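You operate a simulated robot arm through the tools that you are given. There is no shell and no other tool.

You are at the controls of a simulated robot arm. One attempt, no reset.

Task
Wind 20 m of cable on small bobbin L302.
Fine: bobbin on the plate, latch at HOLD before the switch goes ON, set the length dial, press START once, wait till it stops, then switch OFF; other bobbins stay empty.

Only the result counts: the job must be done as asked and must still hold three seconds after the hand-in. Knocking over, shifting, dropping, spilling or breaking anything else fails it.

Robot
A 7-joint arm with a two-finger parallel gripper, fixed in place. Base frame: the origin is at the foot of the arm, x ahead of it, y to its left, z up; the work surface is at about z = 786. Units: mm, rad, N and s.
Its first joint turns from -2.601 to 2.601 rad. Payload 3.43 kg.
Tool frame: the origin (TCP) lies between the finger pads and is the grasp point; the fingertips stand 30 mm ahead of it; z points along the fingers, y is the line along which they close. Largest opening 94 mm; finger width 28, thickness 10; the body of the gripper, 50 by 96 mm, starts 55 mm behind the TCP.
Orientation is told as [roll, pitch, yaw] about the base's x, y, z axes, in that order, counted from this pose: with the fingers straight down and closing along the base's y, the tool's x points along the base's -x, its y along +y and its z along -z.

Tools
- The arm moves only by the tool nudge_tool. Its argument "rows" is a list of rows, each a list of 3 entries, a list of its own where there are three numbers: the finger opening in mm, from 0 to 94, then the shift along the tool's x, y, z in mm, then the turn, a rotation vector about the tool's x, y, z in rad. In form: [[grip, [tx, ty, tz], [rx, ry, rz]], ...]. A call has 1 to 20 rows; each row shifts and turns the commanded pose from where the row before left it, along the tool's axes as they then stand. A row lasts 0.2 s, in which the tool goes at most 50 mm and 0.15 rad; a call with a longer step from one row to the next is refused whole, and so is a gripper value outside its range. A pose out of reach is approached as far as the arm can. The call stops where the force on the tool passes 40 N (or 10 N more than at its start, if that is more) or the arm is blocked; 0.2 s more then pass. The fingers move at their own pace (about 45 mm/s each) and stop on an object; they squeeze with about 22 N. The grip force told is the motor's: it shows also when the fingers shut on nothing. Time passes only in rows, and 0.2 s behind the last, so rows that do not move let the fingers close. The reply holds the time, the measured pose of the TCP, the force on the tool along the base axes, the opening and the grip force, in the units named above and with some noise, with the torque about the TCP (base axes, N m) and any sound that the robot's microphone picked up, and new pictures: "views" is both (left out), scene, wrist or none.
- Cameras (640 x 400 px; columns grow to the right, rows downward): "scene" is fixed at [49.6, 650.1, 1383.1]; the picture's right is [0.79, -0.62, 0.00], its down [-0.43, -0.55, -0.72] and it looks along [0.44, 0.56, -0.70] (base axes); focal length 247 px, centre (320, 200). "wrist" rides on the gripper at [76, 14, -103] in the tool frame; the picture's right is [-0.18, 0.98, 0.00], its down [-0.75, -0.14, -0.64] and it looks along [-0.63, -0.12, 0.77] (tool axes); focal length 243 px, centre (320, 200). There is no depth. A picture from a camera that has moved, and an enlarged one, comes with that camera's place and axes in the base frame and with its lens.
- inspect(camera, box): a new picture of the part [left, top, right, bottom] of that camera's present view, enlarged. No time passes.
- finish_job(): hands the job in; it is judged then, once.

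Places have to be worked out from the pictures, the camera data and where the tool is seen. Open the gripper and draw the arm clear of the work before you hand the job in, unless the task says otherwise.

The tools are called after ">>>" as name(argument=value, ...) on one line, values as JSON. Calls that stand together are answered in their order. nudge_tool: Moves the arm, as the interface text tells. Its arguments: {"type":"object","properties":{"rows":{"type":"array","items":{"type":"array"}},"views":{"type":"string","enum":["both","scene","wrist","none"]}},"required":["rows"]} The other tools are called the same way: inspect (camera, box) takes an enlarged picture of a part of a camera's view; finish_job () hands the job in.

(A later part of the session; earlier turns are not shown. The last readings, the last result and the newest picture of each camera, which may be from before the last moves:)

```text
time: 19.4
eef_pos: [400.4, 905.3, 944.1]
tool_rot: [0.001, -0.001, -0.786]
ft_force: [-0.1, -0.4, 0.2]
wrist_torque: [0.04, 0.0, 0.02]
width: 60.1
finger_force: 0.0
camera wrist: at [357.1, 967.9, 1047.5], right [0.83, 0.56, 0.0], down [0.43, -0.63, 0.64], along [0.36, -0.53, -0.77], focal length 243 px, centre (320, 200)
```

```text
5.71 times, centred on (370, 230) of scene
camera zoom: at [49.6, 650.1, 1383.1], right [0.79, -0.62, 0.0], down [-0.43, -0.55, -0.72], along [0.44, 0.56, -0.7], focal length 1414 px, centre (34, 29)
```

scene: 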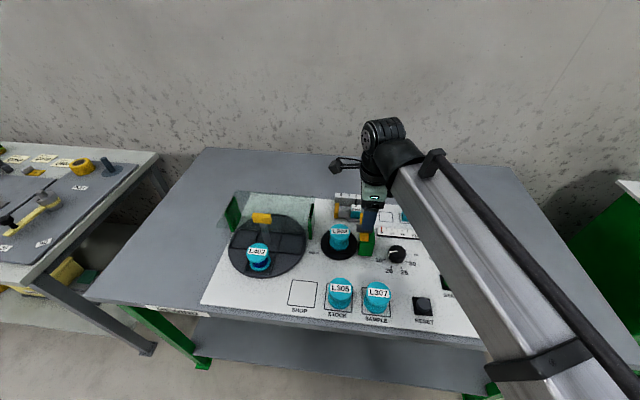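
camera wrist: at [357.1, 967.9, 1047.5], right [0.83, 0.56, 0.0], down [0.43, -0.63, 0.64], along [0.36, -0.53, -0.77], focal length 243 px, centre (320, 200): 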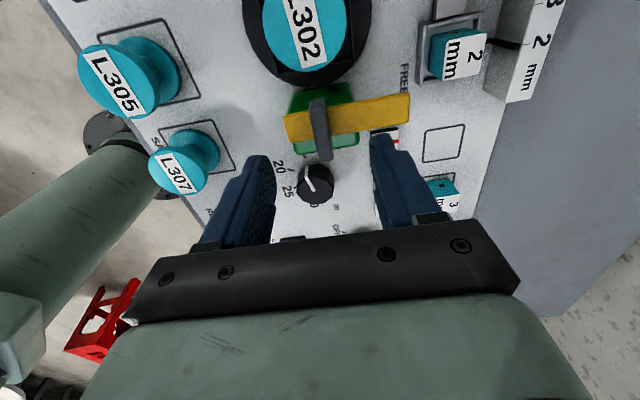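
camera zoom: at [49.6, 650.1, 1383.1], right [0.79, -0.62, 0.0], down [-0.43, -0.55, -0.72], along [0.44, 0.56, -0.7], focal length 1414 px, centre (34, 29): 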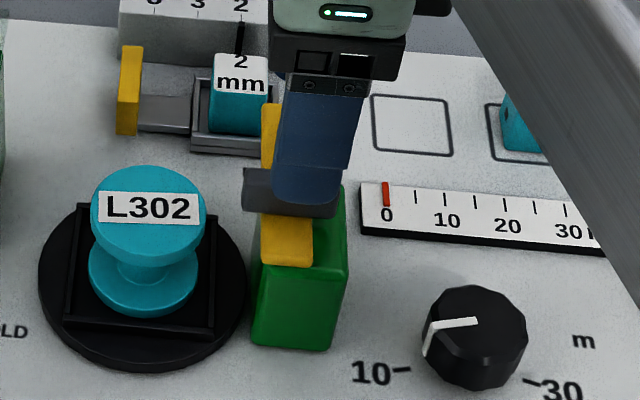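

The T-bar's centre is at about tool (−1.5,+1.6) with its top near z≈878, and the lever top beneath it is ≈857. I'll shift and descend so the fingertips end about 2–3 mm above the lever, straddling the bar.

>>> nudge_tool(rows=[[50, [-1.5, 1.6, 10], [0, 0, 0]], [50, [0, 0, 20], [0, 0, 0]], [50, [0, 0, 16], [0, 0, 0]], [50, [0, 0, 7], [0, 0, 0]], [50, [0, 0, 0], [0, 0, 0]]], views="both")

>>> inspect(camera="wrist", box=[220, 90, 420, 240])

>>> inspect(camera="scene", box=[320, 195, 420, 265])

```text
time: 20.6
eef_pos: [404.5, 904.6, 891.6]
tool_rot: [-0.001, 0.0, -0.784]
ft_force: [-0.6, 0.5, -0.3]
wrist_torque: [-0.03, -0.01, 0.05]
width: 50.0
finger_force: 0.1
camera wrist: at [359.4, 966.8, 994.9], right [0.83, 0.56, 0.0], down [0.43, -0.63, 0.64], along [0.36, -0.53, -0.77], focal length 243 px, centre (320, 200)
```

scene: 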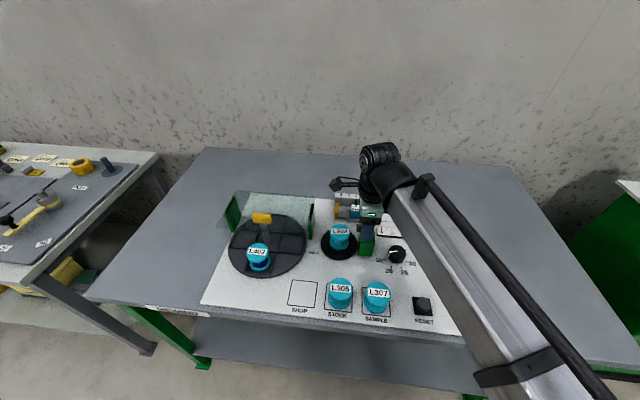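
wrist: 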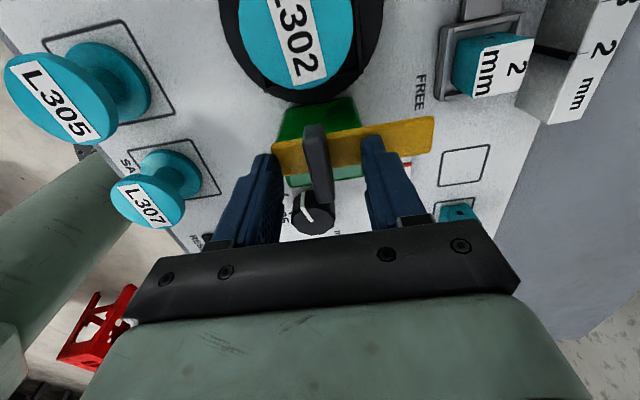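

```text
2.67 times, centred on (320, 165) of wrist
camera zoom: at [359.4, 966.8, 994.9], right [0.83, 0.56, 0.0], down [0.43, -0.63, 0.64], along [0.36, -0.53, -0.77], focal length 647 px, centre (320, 293)
```

zoom: 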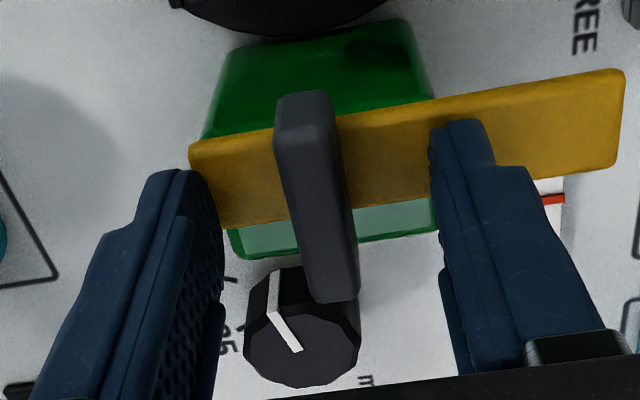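

```text
5.71 times, centred on (370, 230) of scene
camera zoom: at [49.6, 650.1, 1383.1], right [0.79, -0.62, 0.0], down [-0.43, -0.55, -0.72], along [0.44, 0.56, -0.7], focal length 1414 px, centre (34, 29)
```

zoom: 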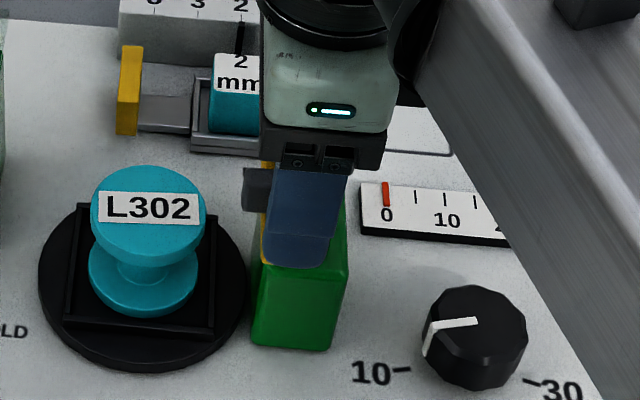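

The fingers straddle the bar with no contact. Both views put the bar about 2–3 mm toward tool +x, so I'll shift +2 and close on it.

>>> nudge_tool(rows=[[50, [2, 0, 0], [0, 0, 0]], [20, [0, 0, 0], [0, 0, 0]], [6, [0, 0, 0], [0, 0, 0]], [6, [0, 0, 0], [0, 0, 0]], [6, [0, 0, 0], [0, 0, 0]], [6, [0, 0, 0], [0, 0, 0]]], views="both")

>>> inspect(camera="wrist", box=[220, 90, 420, 240])

```text
time: 22.0
eef_pos: [402.3, 905.4, 891.5]
tool_rot: [-0.002, 0.001, -0.786]
ft_force: [1.4, 2.7, 0.7]
wrist_torque: [-0.07, -0.08, 0.04]
width: 11.9
finger_force: 45.0
camera wrist: at [358.0, 968.7, 995.0], right [0.83, 0.56, 0.0], down [0.43, -0.63, 0.64], along [0.36, -0.53, -0.77], focal length 243 px, centre (320, 200)
```

scene: 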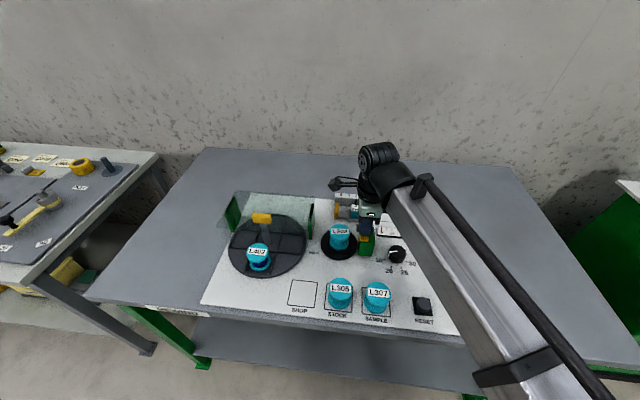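
wrist: 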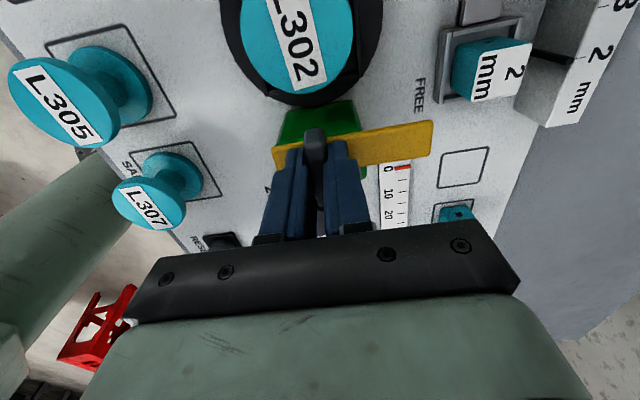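

```text
2.67 times, centred on (320, 165) of wrist
camera zoom: at [358.0, 968.7, 995.0], right [0.83, 0.56, 0.0], down [0.43, -0.63, 0.64], along [0.36, -0.53, -0.77], focal length 647 px, centre (320, 293)
```

zoom: 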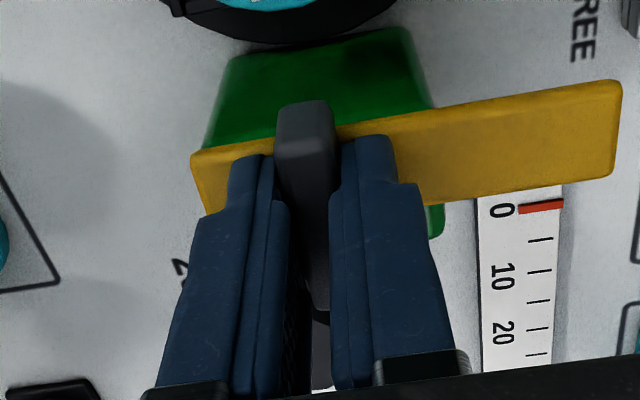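

The bar is gripped (11.9 mm). I'll turn it +0.39 rad, counter-clockwise from above toward HOLD, and check that the lever follows without large force.

>>> nudge_tool(rows=[[6, [0, 0, 0], [0, 0, -0.1]], [6, [0, 0, 0], [0, 0, -0.1]], [6, [0, 0, 0], [0, 0, -0.1]], [6, [0, 0, 0], [0, 0, -0.09]], [6, [0, 0, 0], [0, 0, 0]]], views="both")

>>> inspect(camera="scene", box=[320, 195, 420, 265])

```text
time: 23.2
eef_pos: [402.2, 905.4, 891.1]
tool_rot: [-0.002, -0.001, -0.394]
ft_force: [2.3, 3.8, 6.0]
wrist_torque: [0.01, 0.05, 0.0]
width: 11.8
finger_force: 44.8
camera wrist: at [336.6, 946.9, 995.0], right [0.55, 0.84, 0.0], down [0.64, -0.42, 0.64], along [0.54, -0.35, -0.77], focal length 243 px, centre (320, 200)
```

scene: 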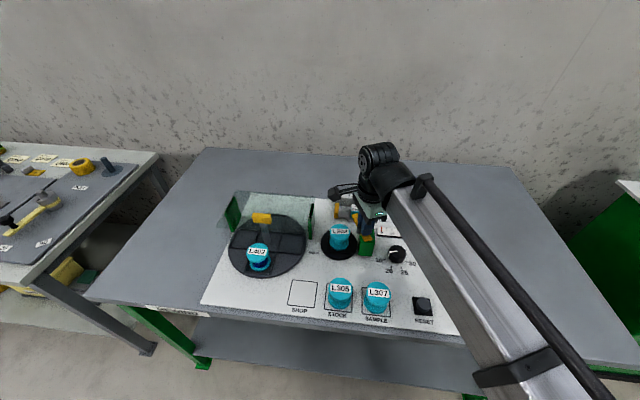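
wrist: 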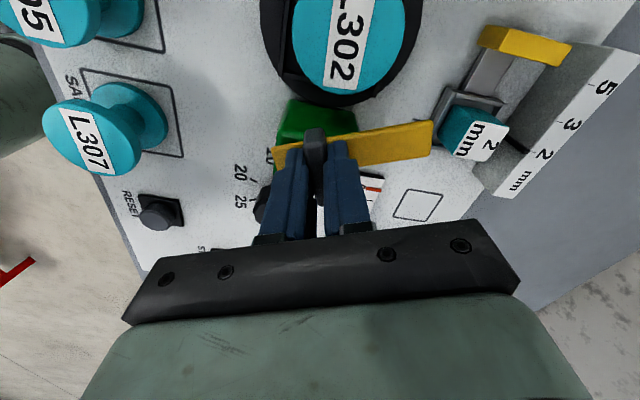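

```text
5.71 times, centred on (370, 230) of scene
camera zoom: at [49.6, 650.1, 1383.1], right [0.79, -0.62, 0.0], down [-0.43, -0.55, -0.72], along [0.44, 0.56, -0.7], focal length 1414 px, centre (34, 29)
```

zoom: 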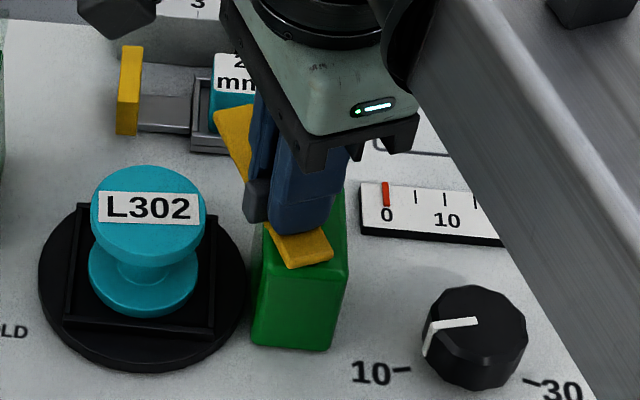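

The lever follows the grip smoothly around the pivot. I'll continue another 0.3 rad, then check clearance over the bobbin top.

>>> nudge_tool(rows=[[6, [0, 0, 0], [0, 0, -0.1]], [6, [0, 0, 0], [0, 0, -0.1]], [6, [0, 0, 0], [0, 0, -0.1]], [6, [0, 0, 0], [0, 0, 0]]], views="both")

>>> inspect(camera="scene", box=[320, 195, 420, 265])

>>> inspect(camera="wrist", box=[250, 20, 450, 170])

```text
time: 24.2
eef_pos: [401.9, 905.1, 890.9]
tool_rot: [0.0, 0.001, -0.094]
ft_force: [2.0, 2.5, 0.6]
wrist_torque: [0.14, 0.15, 0.02]
width: 11.8
finger_force: 44.7
camera wrist: at [327.0, 925.6, 995.0], right [0.28, 0.96, 0.0], down [0.74, -0.21, 0.64], along [0.62, -0.18, -0.77], focal length 243 px, centre (320, 200)
```

scene: 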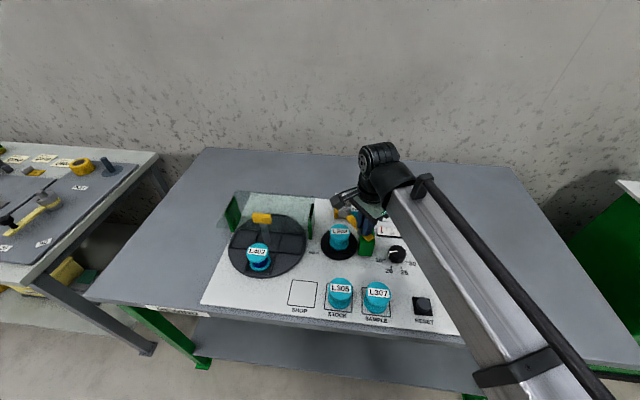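
wrist: 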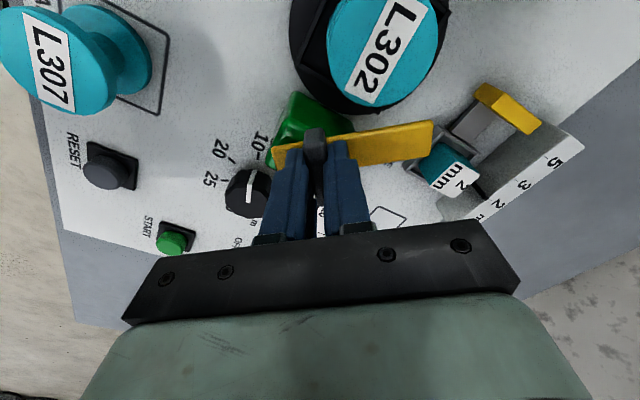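

```text
5.71 times, centred on (370, 230) of scene
camera zoom: at [49.6, 650.1, 1383.1], right [0.79, -0.62, 0.0], down [-0.43, -0.55, -0.72], along [0.44, 0.56, -0.7], focal length 1414 px, centre (34, 29)
```

zoom: 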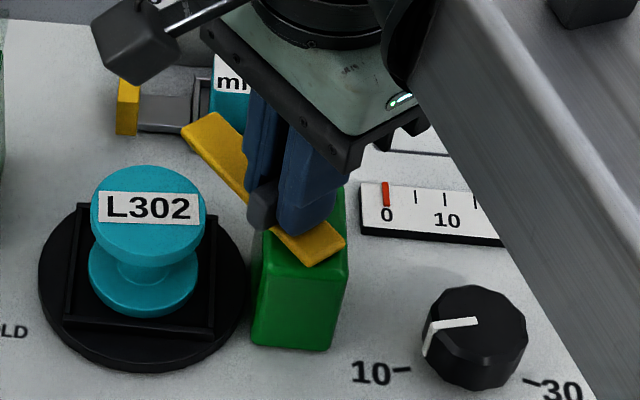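

```text
2.67 times, centred on (350, 95) of wrist
camera zoom: at [327.0, 925.6, 995.0], right [0.28, 0.96, 0.0], down [0.74, -0.21, 0.64], along [0.62, -0.18, -0.77], focal length 647 px, centre (240, 480)
```

zoom: 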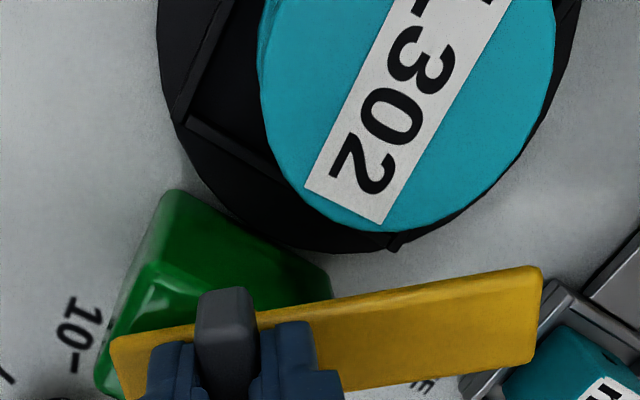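

There's good clearance so far. I'll continue in smaller steps as the lever nears the bobbin's flange, watching forces.

>>> nudge_tool(rows=[[6, [0, 0, 0], [0, 0, -0.06]], [6, [0, 0, 0], [0, 0, -0.06]], [6, [0, 0, 0], [0, 0, -0.06]], [6, [0, 0, 0], [0, 0, -0.06]], [6, [0, 0, 0], [0, 0, 0]]], views="both")

>>> inspect(camera="scene", box=[320, 195, 420, 265])

>>> inspect(camera="wrist", box=[250, 20, 450, 170])

```text
time: 25.4
eef_pos: [402.0, 906.1, 892.2]
tool_rot: [0.001, 0.0, 0.143]
ft_force: [7.7, -1.2, 6.8]
wrist_torque: [-0.21, 1.0, 0.0]
width: 11.7
finger_force: 44.9
camera wrist: at [324.0, 907.1, 994.9], right [0.04, 1.0, 0.0], down [0.77, -0.03, 0.64], along [0.64, -0.03, -0.77], focal length 243 px, centre (320, 200)
```

scene: 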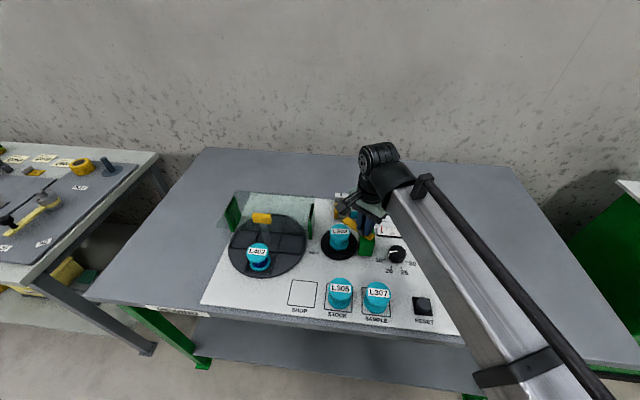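
wrist: 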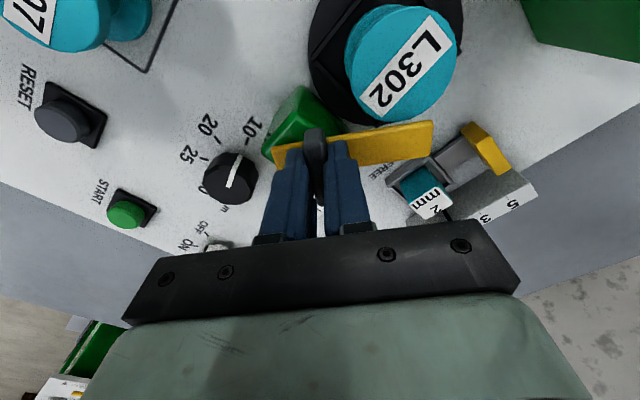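

```text
5.71 times, centred on (370, 230) of scene
camera zoom: at [49.6, 650.1, 1383.1], right [0.79, -0.62, 0.0], down [-0.43, -0.55, -0.72], along [0.44, 0.56, -0.7], focal length 1414 px, centre (34, 29)
```

zoom: 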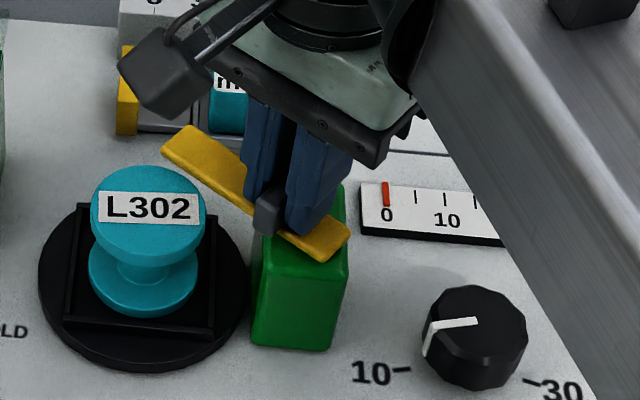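

```text
2.67 times, centred on (350, 95) of wrist
camera zoom: at [324.0, 907.1, 994.9], right [0.04, 1.0, 0.0], down [0.77, -0.03, 0.64], along [0.64, -0.03, -0.77], focal length 647 px, centre (240, 480)
```

zoom: 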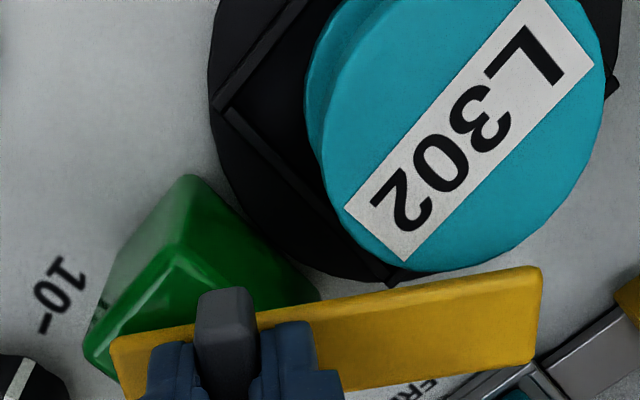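

There's a modest 7.7 N along the bar, probably from a small offset between the grip and the pivot. I'll open slightly, let it relax, and regrip before turning further.

>>> nudge_tool(rows=[[20, [0, 0, 0], [0, 0, 0]], [20, [0, 0, 0], [0, 0, 0]], [20, [0, 0, 0], [0, 0, 0]]], views="both")

>>> inspect(camera="wrist", box=[230, 80, 430, 230])

>>> inspect(camera="scene", box=[320, 195, 420, 265])

```text
time: 26.2
eef_pos: [401.2, 905.2, 890.8]
tool_rot: [0.001, -0.001, 0.146]
ft_force: [0.8, -0.3, 0.5]
wrist_torque: [-0.01, 0.01, 0.03]
width: 20.0
finger_force: 0.0
camera wrist: at [323.5, 907.5, 994.6], right [0.04, 1.0, 0.0], down [0.77, -0.03, 0.64], along [0.64, -0.03, -0.77], focal length 243 px, centre (320, 200)
```

scene: 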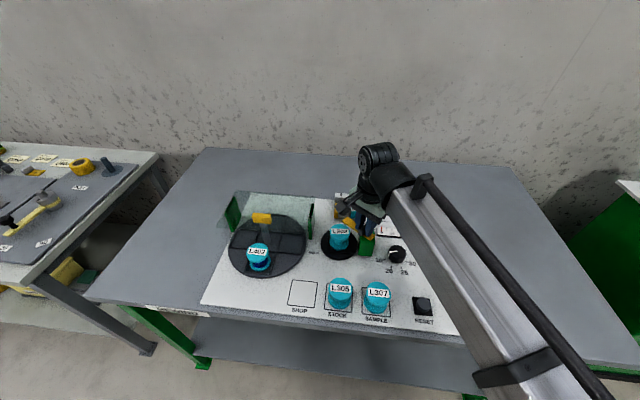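
wrist: 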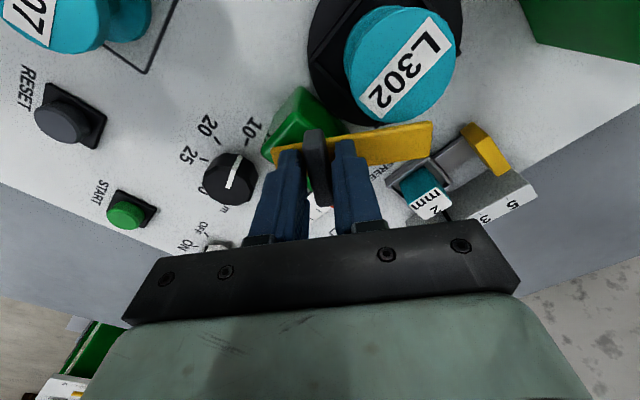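

```text
2.67 times, centred on (330, 155) of wrist
camera zoom: at [323.5, 907.5, 994.6], right [0.04, 1.0, 0.0], down [0.77, -0.03, 0.64], along [0.64, -0.03, -0.77], focal length 647 px, centre (293, 320)
```

zoom: 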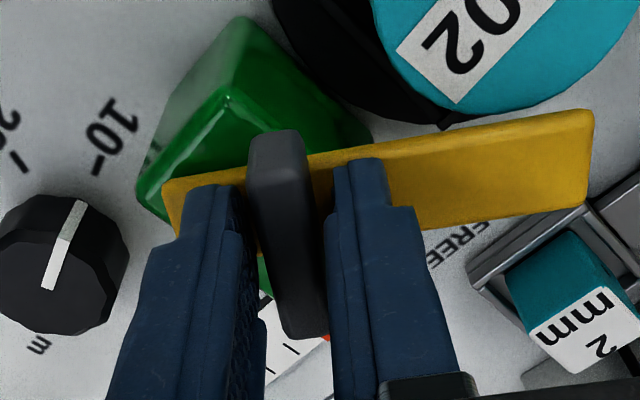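

```text
5.71 times, centred on (370, 230) of scene
camera zoom: at [49.6, 650.1, 1383.1], right [0.79, -0.62, 0.0], down [-0.43, -0.55, -0.72], along [0.44, 0.56, -0.7], focal length 1414 px, centre (34, 29)
```

zoom: 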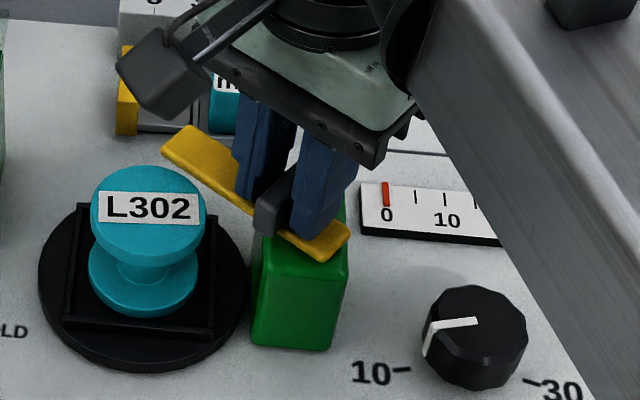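

The forces fell to zero and the lever stayed put. I'm regripping and continuing the turn in small steps.

>>> nudge_tool(rows=[[6, [0, 0, 0], [0, 0, 0]], [6, [0, 0, 0], [0, 0, 0]], [6, [0, 0, 0], [0, 0, 0]], [6, [0, 0, 0], [0, 0, -0.06]], [6, [0, 0, 0], [0, 0, -0.06]], [6, [0, 0, 0], [0, 0, 0]]], views="both")

>>> inspect(camera="wrist", box=[250, 20, 450, 170])

>>> inspect(camera="scene", box=[320, 195, 420, 265])

```text
time: 27.6
eef_pos: [401.9, 904.7, 891.5]
tool_rot: [-0.002, 0.0, 0.266]
ft_force: [-3.0, -13.0, -6.7]
wrist_torque: [0.18, -1.11, 0.03]
width: 11.7
finger_force: 45.6
camera wrist: at [323.8, 897.8, 994.7], right [-0.08, 1.0, 0.0], down [0.76, 0.06, 0.64], along [0.64, 0.05, -0.77], focal length 243 px, centre (320, 200)
```

scene: 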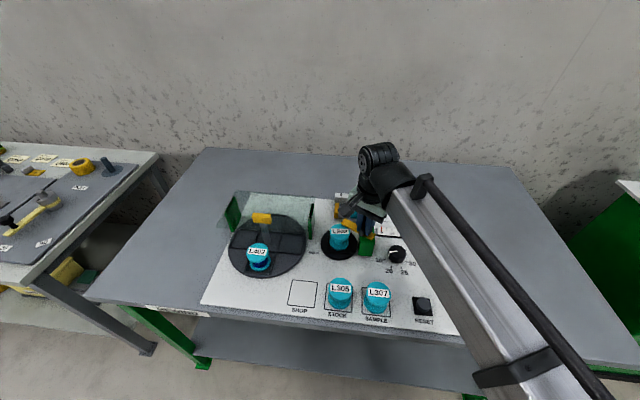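
wrist: 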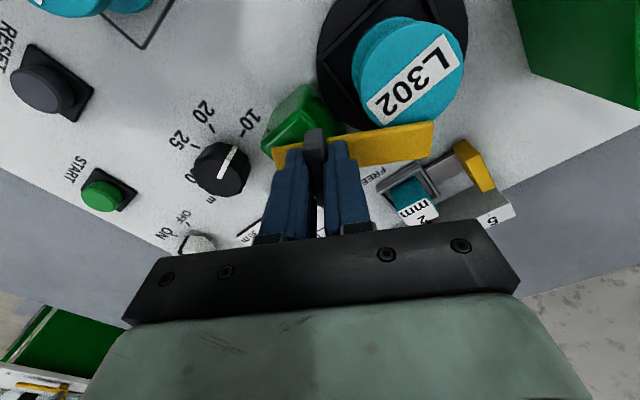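

```text
2.67 times, centred on (350, 95) of wrist
camera zoom: at [323.8, 897.8, 994.7], right [-0.08, 1.0, 0.0], down [0.76, 0.06, 0.64], along [0.64, 0.05, -0.77], focal length 647 px, centre (240, 480)
```

zoom: 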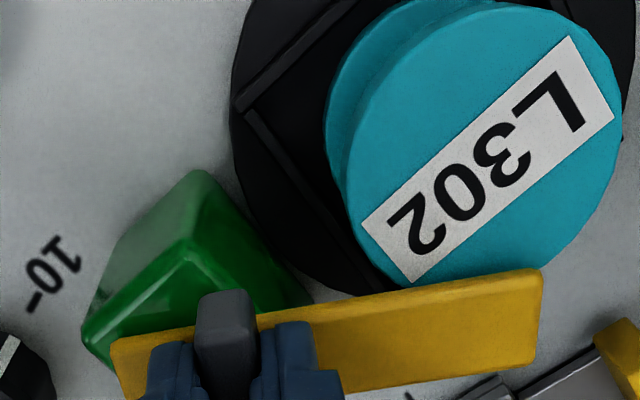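

```text
5.71 times, centred on (370, 230) of scene
camera zoom: at [49.6, 650.1, 1383.1], right [0.79, -0.62, 0.0], down [-0.43, -0.55, -0.72], along [0.44, 0.56, -0.7], focal length 1414 px, centre (34, 29)
```

zoom: 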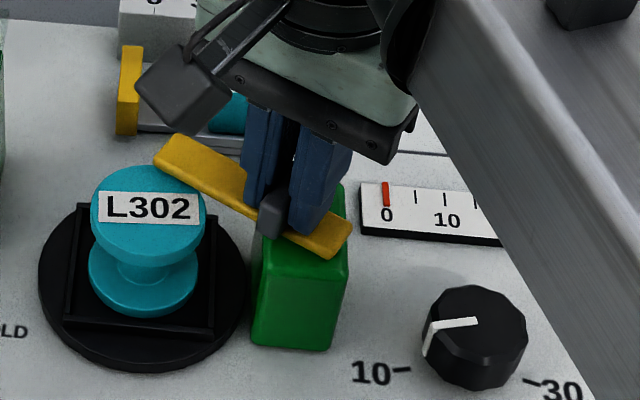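

The 13 N is mostly along the closing direction, so the pivot lies slightly toward tool −y. I'll ease 1 mm that way and check the effect.

>>> nudge_tool(rows=[[6, [0, -1.0, 0], [0, 0, 0]], [6, [0, 0, 0], [0, 0, 0]]], views="none")

```text
time: 28.2
eef_pos: [400.9, 905.3, 890.4]
tool_rot: [-0.001, 0.001, 0.267]
ft_force: [-2.8, -11.3, -6.9]
wrist_torque: [-0.16, -0.42, -0.01]
width: 11.7
finger_force: 45.1
```

>>> nudge_tool(rows=[[6, [0, -1.5, 0], [0, 0, 0]], [6, [0, 0, 0], [0, 0, 0]]], views="none")

```text
time: 28.8
eef_pos: [402.1, 904.6, 891.8]
tool_rot: [0.002, 0.001, 0.265]
ft_force: [-5.4, 0.4, -4.1]
wrist_torque: [-0.32, 0.17, -0.01]
width: 12.0
finger_force: 44.6
```

That zeroed the lateral force. Fitting both grips puts the pivot at ≈(404.3,903.7). I'll open, re-centre on it (−1.8 along tool x), regrip and continue turning.

>>> nudge_tool(rows=[[20, [0, 0, 0], [0, 0, 0]], [20, [0, 0, 0], [0, 0, 0]], [20, [-1.8, 0, 0], [0, 0, 0]], [6, [0, 0, 0], [0, 0, 0]], [6, [0, 0, 0], [0, 0, 0]], [6, [0, 0, 0], [0, 0, 0]], [6, [0, 0, 0], [0, 0, -0.06]], [6, [0, 0, 0], [0, 0, -0.06]], [6, [0, 0, 0], [0, 0, 0]]], views="both")

>>> inspect(camera="wrist", box=[250, 20, 450, 170])

>>> inspect(camera="scene", box=[320, 195, 420, 265])

```text
time: 30.8
eef_pos: [403.2, 905.7, 890.8]
tool_rot: [0.003, -0.001, 0.384]
ft_force: [-4.6, 25.2, 10.6]
wrist_torque: [-0.15, 0.7, 0.05]
width: 11.8
finger_force: 45.4
camera wrist: at [326.8, 888.5, 994.7], right [-0.2, 0.98, 0.0], down [0.75, 0.15, 0.64], along [0.63, 0.13, -0.77], focal length 243 px, centre (320, 200)
```

scene: 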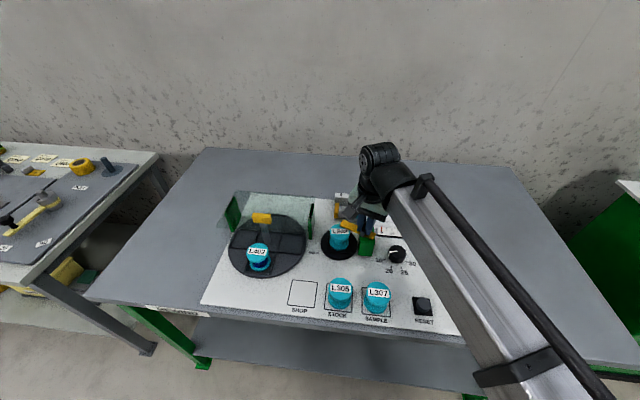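
wrist: 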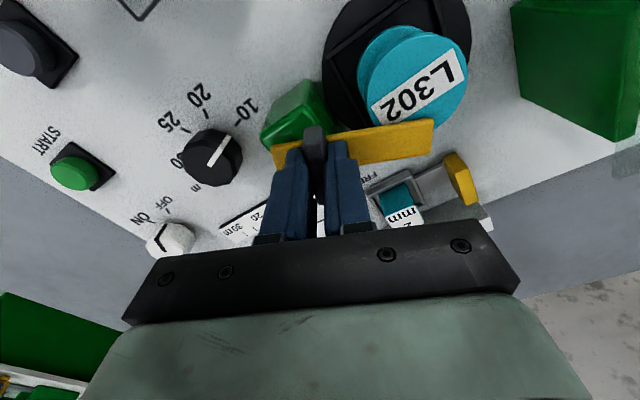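

```text
2.67 times, centred on (350, 95) of wrist
camera zoom: at [326.8, 888.5, 994.7], right [-0.2, 0.98, 0.0], down [0.75, 0.15, 0.64], along [0.63, 0.13, -0.77], focal length 647 px, centre (240, 480)
```

zoom: 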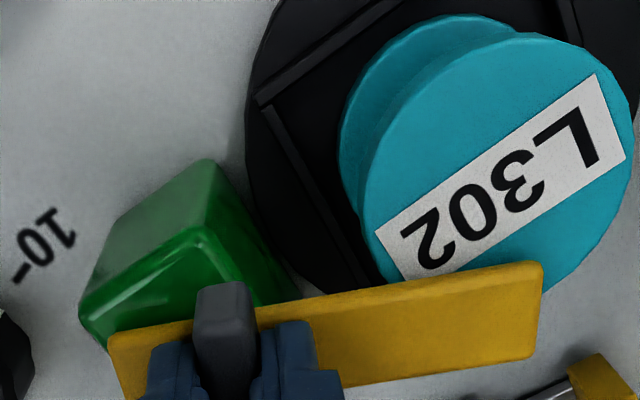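

```text
5.71 times, centred on (370, 230) of scene
camera zoom: at [49.6, 650.1, 1383.1], right [0.79, -0.62, 0.0], down [-0.43, -0.55, -0.72], along [0.44, 0.56, -0.7], focal length 1414 px, centre (34, 29)
```

zoom: 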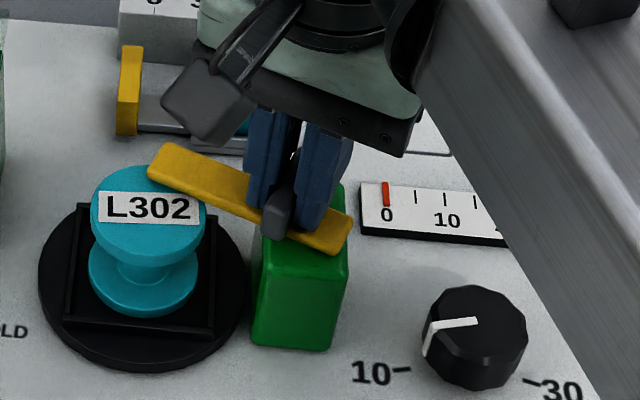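

Now 25 N pushes toward tool +y, so I over-corrected. I'll shift back +2 mm along y and read the force.

>>> nudge_tool(rows=[[6, [0, 1.0, 0], [0, 0, 0]], [6, [0, 1.0, 0], [0, 0, 0]], [6, [0, 0, 0], [0, 0, 0]]], views="none")

```text
time: 31.6
eef_pos: [403.9, 905.8, 891.4]
tool_rot: [0.001, -0.001, 0.385]
ft_force: [-1.9, 17.4, 15.5]
wrist_torque: [0.2, 0.53, 0.02]
width: 11.8
finger_force: 44.5
```

I'll open to let everything relax, check the free readings, then regrip in place to isolate the misalignment.

>>> nudge_tool(rows=[[22, [0, 0, 0], [0, 0, 0]], [22, [0, 0, 0], [0, 0, 0]], [22, [0, 0, 0], [0, 0, 0]]], views="wrist")

>>> inspect(camera="wrist", box=[230, 80, 430, 230])

>>> inspect(camera="scene", box=[320, 195, 420, 265])

```text
time: 32.4
eef_pos: [402.9, 905.7, 890.9]
tool_rot: [0.001, -0.001, 0.384]
ft_force: [0.4, -0.4, 0.2]
wrist_torque: [0.0, 0.0, -0.02]
width: 21.9
finger_force: 0.0
camera wrist: at [326.6, 888.9, 994.0], right [-0.2, 0.98, 0.0], down [0.75, 0.15, 0.64], along [0.63, 0.13, -0.77], focal length 243 px, centre (320, 200)
```

wrist: 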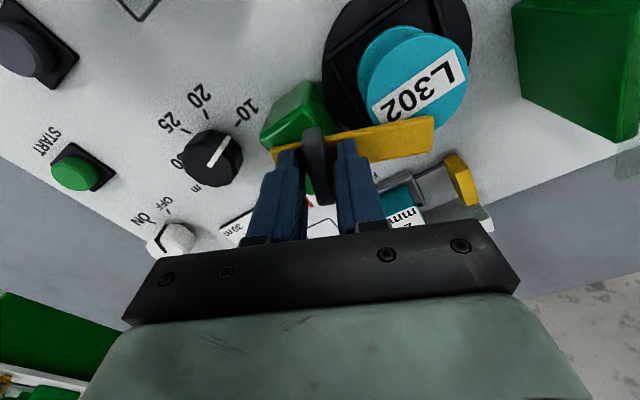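

```text
2.67 times, centred on (330, 155) of wrist
camera zoom: at [326.6, 888.9, 994.0], right [-0.2, 0.98, 0.0], down [0.75, 0.15, 0.64], along [0.63, 0.13, -0.77], focal length 647 px, centre (293, 320)
```

zoom: 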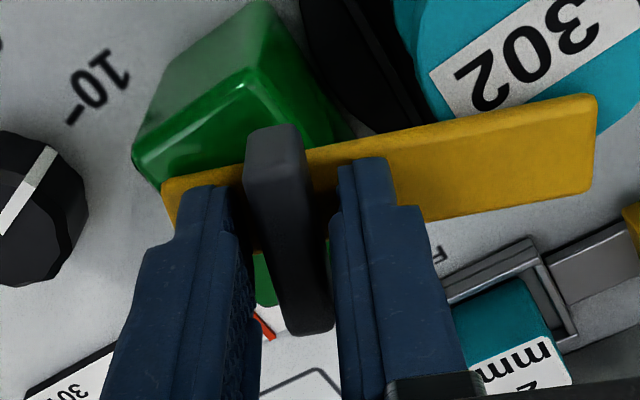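

```text
5.71 times, centred on (370, 230) of scene
camera zoom: at [49.6, 650.1, 1383.1], right [0.79, -0.62, 0.0], down [-0.43, -0.55, -0.72], along [0.44, 0.56, -0.7], focal length 1414 px, centre (34, 29)
```

zoom: 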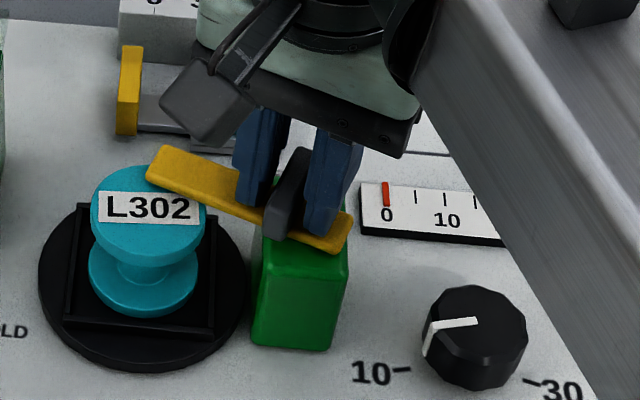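

With the fingers open, the readings are zero and the bar is centred. Instead of clamping, I'll keep the fingers as a loose fork (14 mm on the 11.8 mm bar) and turn, which avoids over-constraining the pivot.

>>> nudge_tool(rows=[[14, [0, 0, 0], [0, 0, 0]], [14, [0, 0, 0], [0, 0, -0.05]], [14, [0, 0, 0], [0, 0, -0.05]], [14, [0, 0, 0], [0, 0, -0.05]], [14, [0, 0, 0], [0, 0, -0.05]], [14, [0, 0, 0], [0, 0, 0]]], views="both")

>>> inspect(camera="wrist", box=[230, 60, 430, 210])

>>> inspect(camera="scene", box=[320, 195, 420, 265])

```text
time: 33.8
eef_pos: [404.7, 904.9, 891.2]
tool_rot: [0.0, 0.0, 0.584]
ft_force: [-0.1, 1.5, -0.1]
wrist_torque: [0.0, 0.01, -0.02]
width: 14.4
finger_force: 1.0
camera wrist: at [331.3, 874.1, 994.2], right [-0.39, 0.92, 0.0], down [0.71, 0.3, 0.64], along [0.59, 0.25, -0.77], focal length 243 px, centre (320, 200)
```

scene: 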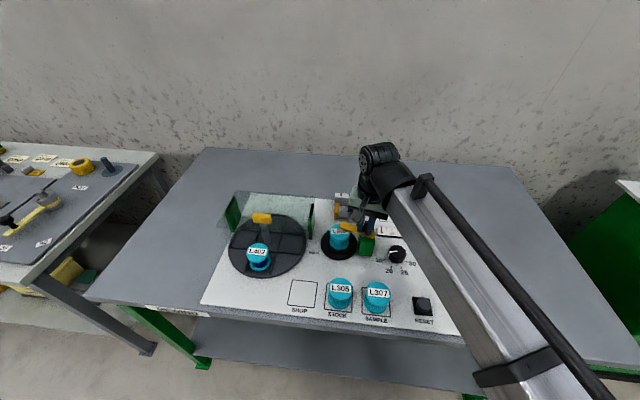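
wrist: 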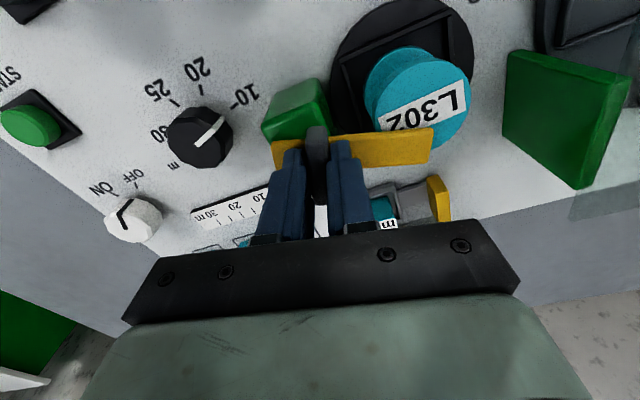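

```text
2.67 times, centred on (330, 135) of wrist
camera zoom: at [331.3, 874.1, 994.2], right [-0.39, 0.92, 0.0], down [0.71, 0.3, 0.64], along [0.59, 0.25, -0.77], focal length 647 px, centre (293, 373)
```

zoom: 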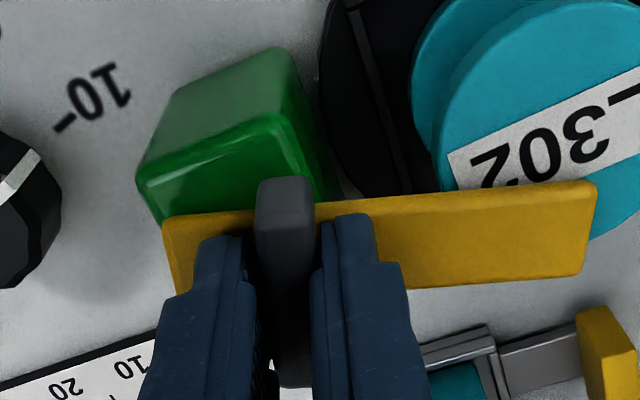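

```text
5.71 times, centred on (370, 230) of scene
camera zoom: at [49.6, 650.1, 1383.1], right [0.79, -0.62, 0.0], down [-0.43, -0.55, -0.72], along [0.44, 0.56, -0.7], focal length 1414 px, centre (34, 29)
```

zoom: 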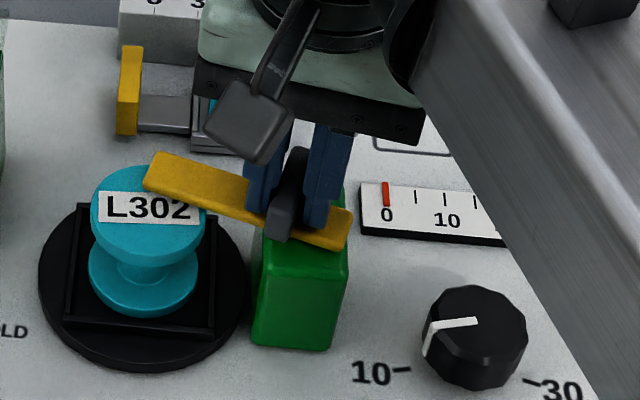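

The fork works: forces are near zero and the lever slides cleanly over the bobbin's top. I'll continue turning toward HOLD.

>>> nudge_tool(rows=[[14, [0, 0, 0], [0, 0, -0.05]], [14, [0, 0, 0], [0, 0, -0.05]], [14, [0, 0, 0], [0, 0, -0.05]], [14, [0, 0, 0], [0, 0, -0.05]], [14, [0, 0, 0], [0, 0, 0]]], views="both")

>>> inspect(camera="wrist", box=[230, 60, 430, 210])

>>> inspect(camera="scene", box=[310, 195, 410, 265])

```text
time: 35.0
eef_pos: [403.0, 905.7, 889.8]
tool_rot: [0.0, 0.001, 0.786]
ft_force: [0.0, -0.7, -1.5]
wrist_torque: [0.03, -0.01, -0.04]
width: 13.7
finger_force: 0.0
camera wrist: at [338.8, 860.4, 994.3], right [-0.56, 0.83, 0.0], down [0.63, 0.43, 0.64], along [0.53, 0.36, -0.77], focal length 243 px, centre (320, 200)
```

scene: 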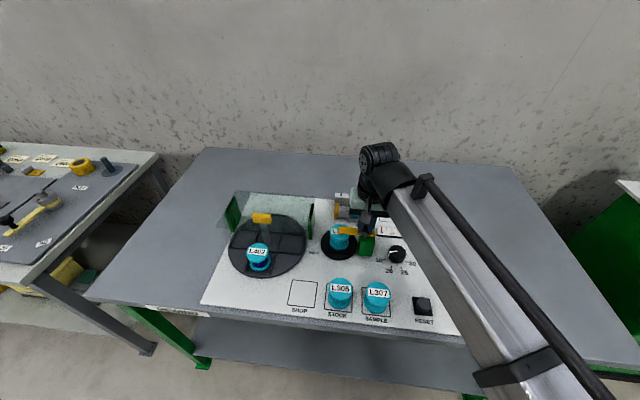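
wrist: 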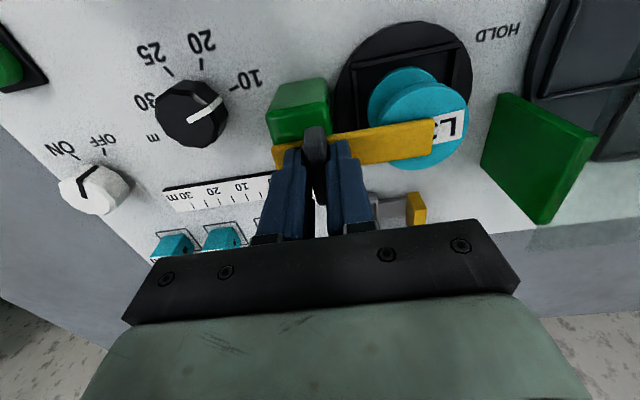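

```text
2.67 times, centred on (330, 135) of wrist
camera zoom: at [338.8, 860.4, 994.3], right [-0.56, 0.83, 0.0], down [0.63, 0.43, 0.64], along [0.53, 0.36, -0.77], focal length 647 px, centre (293, 373)
```

zoom: 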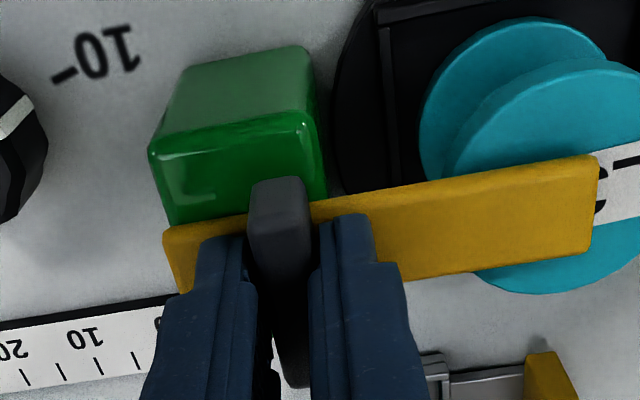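

```text
5.71 times, centred on (360, 230) of scene
camera zoom: at [49.6, 650.1, 1383.1], right [0.79, -0.62, 0.0], down [-0.43, -0.55, -0.72], along [0.44, 0.56, -0.7], focal length 1414 px, centre (91, 29)
```

zoom: 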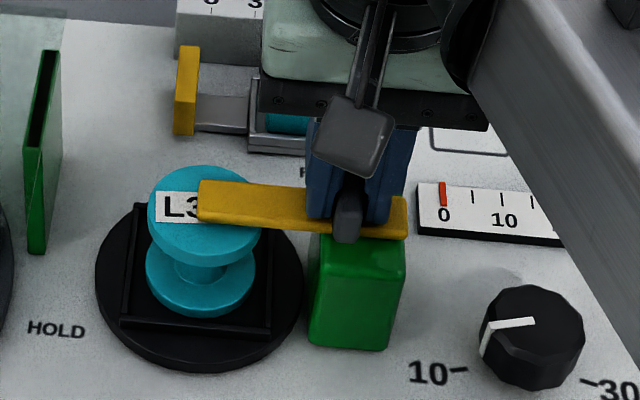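

The lever is now aligned with the tool (yaw ≈0.785, i.e. 90° from FREE), pointing over the bobbin centre, and it seems to have snapped ahead of the fork. I'll push a touch further to feel whether it's at a stop.

>>> nudge_tool(rows=[[14, [0, 0, 0], [0, 0, -0.04]], [14, [0, 0, 0], [0, 0, -0.04]], [14, [0, 0, 0], [0, 0, -0.04]], [14, [0, 0, 0], [0, 0, 0]]], views="wrist")

>>> inspect(camera="wrist", box=[230, 60, 430, 210])

>>> inspect(camera="scene", box=[310, 195, 410, 265])

```text
time: 36.0
eef_pos: [403.2, 905.2, 890.6]
tool_rot: [0.0, -0.001, 0.903]
ft_force: [-1.5, 2.8, 1.7]
wrist_torque: [0.0, 0.0, -0.79]
width: 14.8
finger_force: 31.7
camera wrist: at [344.4, 853.5, 994.3], right [-0.66, 0.75, 0.0], down [0.58, 0.5, 0.64], along [0.48, 0.42, -0.77], focal length 243 px, centre (320, 200)
```

wrist: 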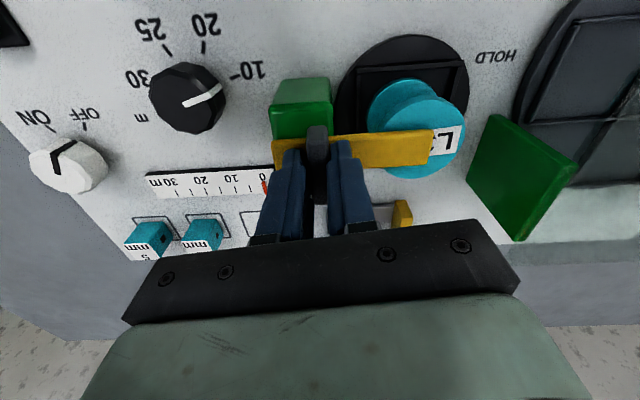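

```text
2.67 times, centred on (330, 135) of wrist
camera zoom: at [344.4, 853.5, 994.3], right [-0.66, 0.75, 0.0], down [0.58, 0.5, 0.64], along [0.48, 0.42, -0.77], focal length 647 px, centre (293, 373)
```

zoom: 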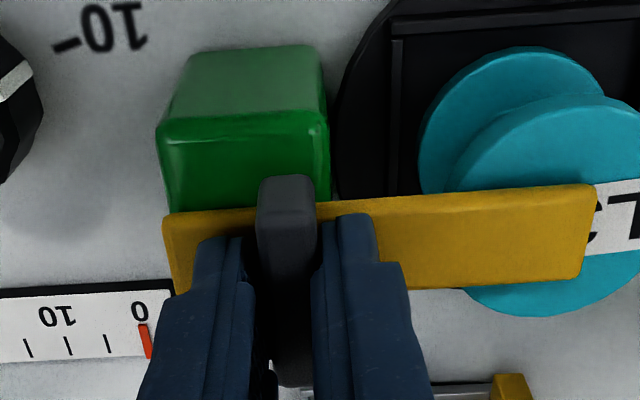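

```text
5.71 times, centred on (360, 230) of scene
camera zoom: at [49.6, 650.1, 1383.1], right [0.79, -0.62, 0.0], down [-0.43, -0.55, -0.72], along [0.44, 0.56, -0.7], focal length 1414 px, centre (91, 29)
```

zoom: 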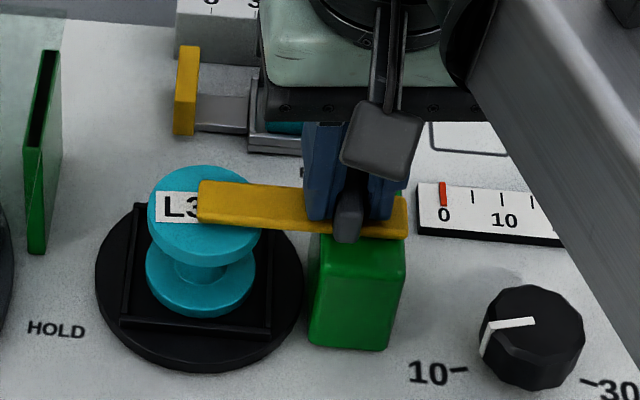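

The lever didn't move and the reaction torque rose to 0.79 N·m, so it's at the HOLD stop. I'll back the fork off, open, and rise straight up.

>>> nudge_tool(rows=[[16, [0, 0, 0], [0, 0, 0.06]], [18, [0, 0, 0], [0, 0, 0.06]], [26, [0, 0, 0], [0, 0, 0]], [30, [0, 0, 0], [0, 0, 0]], [30, [0, 0, -15], [0, 0, 0]], [30, [0, 0, -25], [0, 0, 0]], [30, [0, 0, -25], [0, 0, 0]], [30, [0, 0, 0], [0, 0, 0]]], views="both")

>>> inspect(camera="scene", box=[310, 195, 430, 275])

>>> inspect(camera="wrist", box=[100, 0, 420, 200])

```text
time: 37.8
eef_pos: [403.5, 904.4, 955.4]
tool_rot: [0.0, 0.001, 0.785]
ft_force: [-0.1, 0.4, -0.5]
wrist_torque: [-0.01, 0.03, 0.0]
width: 30.1
finger_force: 0.1
camera wrist: at [338.8, 859.8, 1059.3], right [-0.56, 0.83, 0.0], down [0.63, 0.43, 0.64], along [0.53, 0.36, -0.77], focal length 243 px, centre (320, 200)
```

scene: 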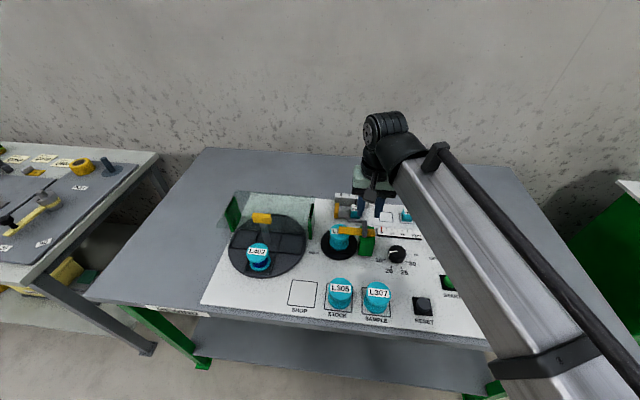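
wrist: 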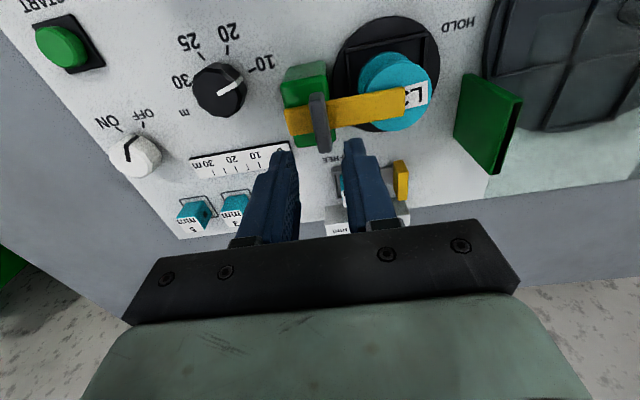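

```text
5.00 times, centred on (370, 235) of scene
camera zoom: at [49.6, 650.1, 1383.1], right [0.79, -0.62, 0.0], down [-0.43, -0.55, -0.72], along [0.44, 0.56, -0.7], focal length 1237 px, centre (70, 25)
```

zoom: 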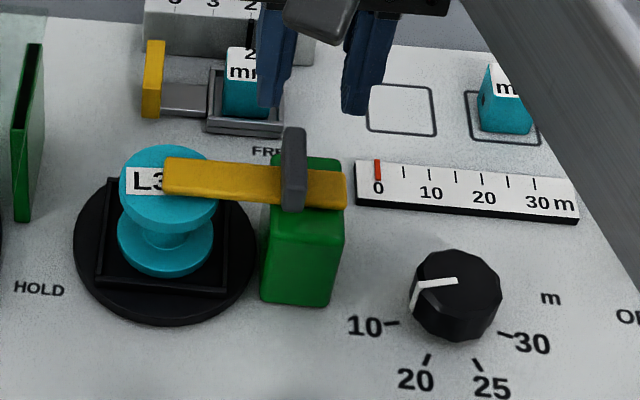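

```text
2.00 times, centred on (260, 100) of wrist
camera zoom: at [338.8, 859.8, 1059.3], right [-0.56, 0.83, 0.0], down [0.63, 0.43, 0.64], along [0.53, 0.36, -0.77], focal length 485 px, centre (440, 400)
```

zoom: 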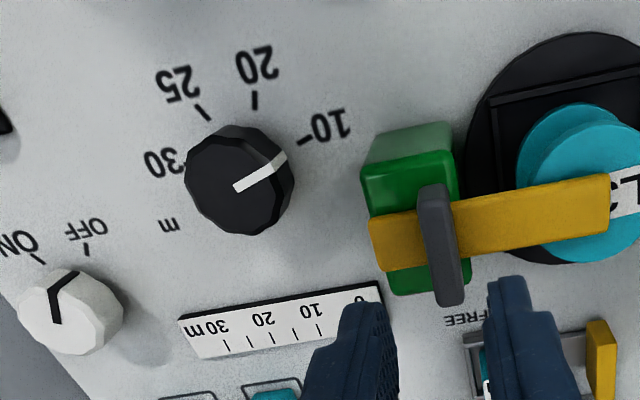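

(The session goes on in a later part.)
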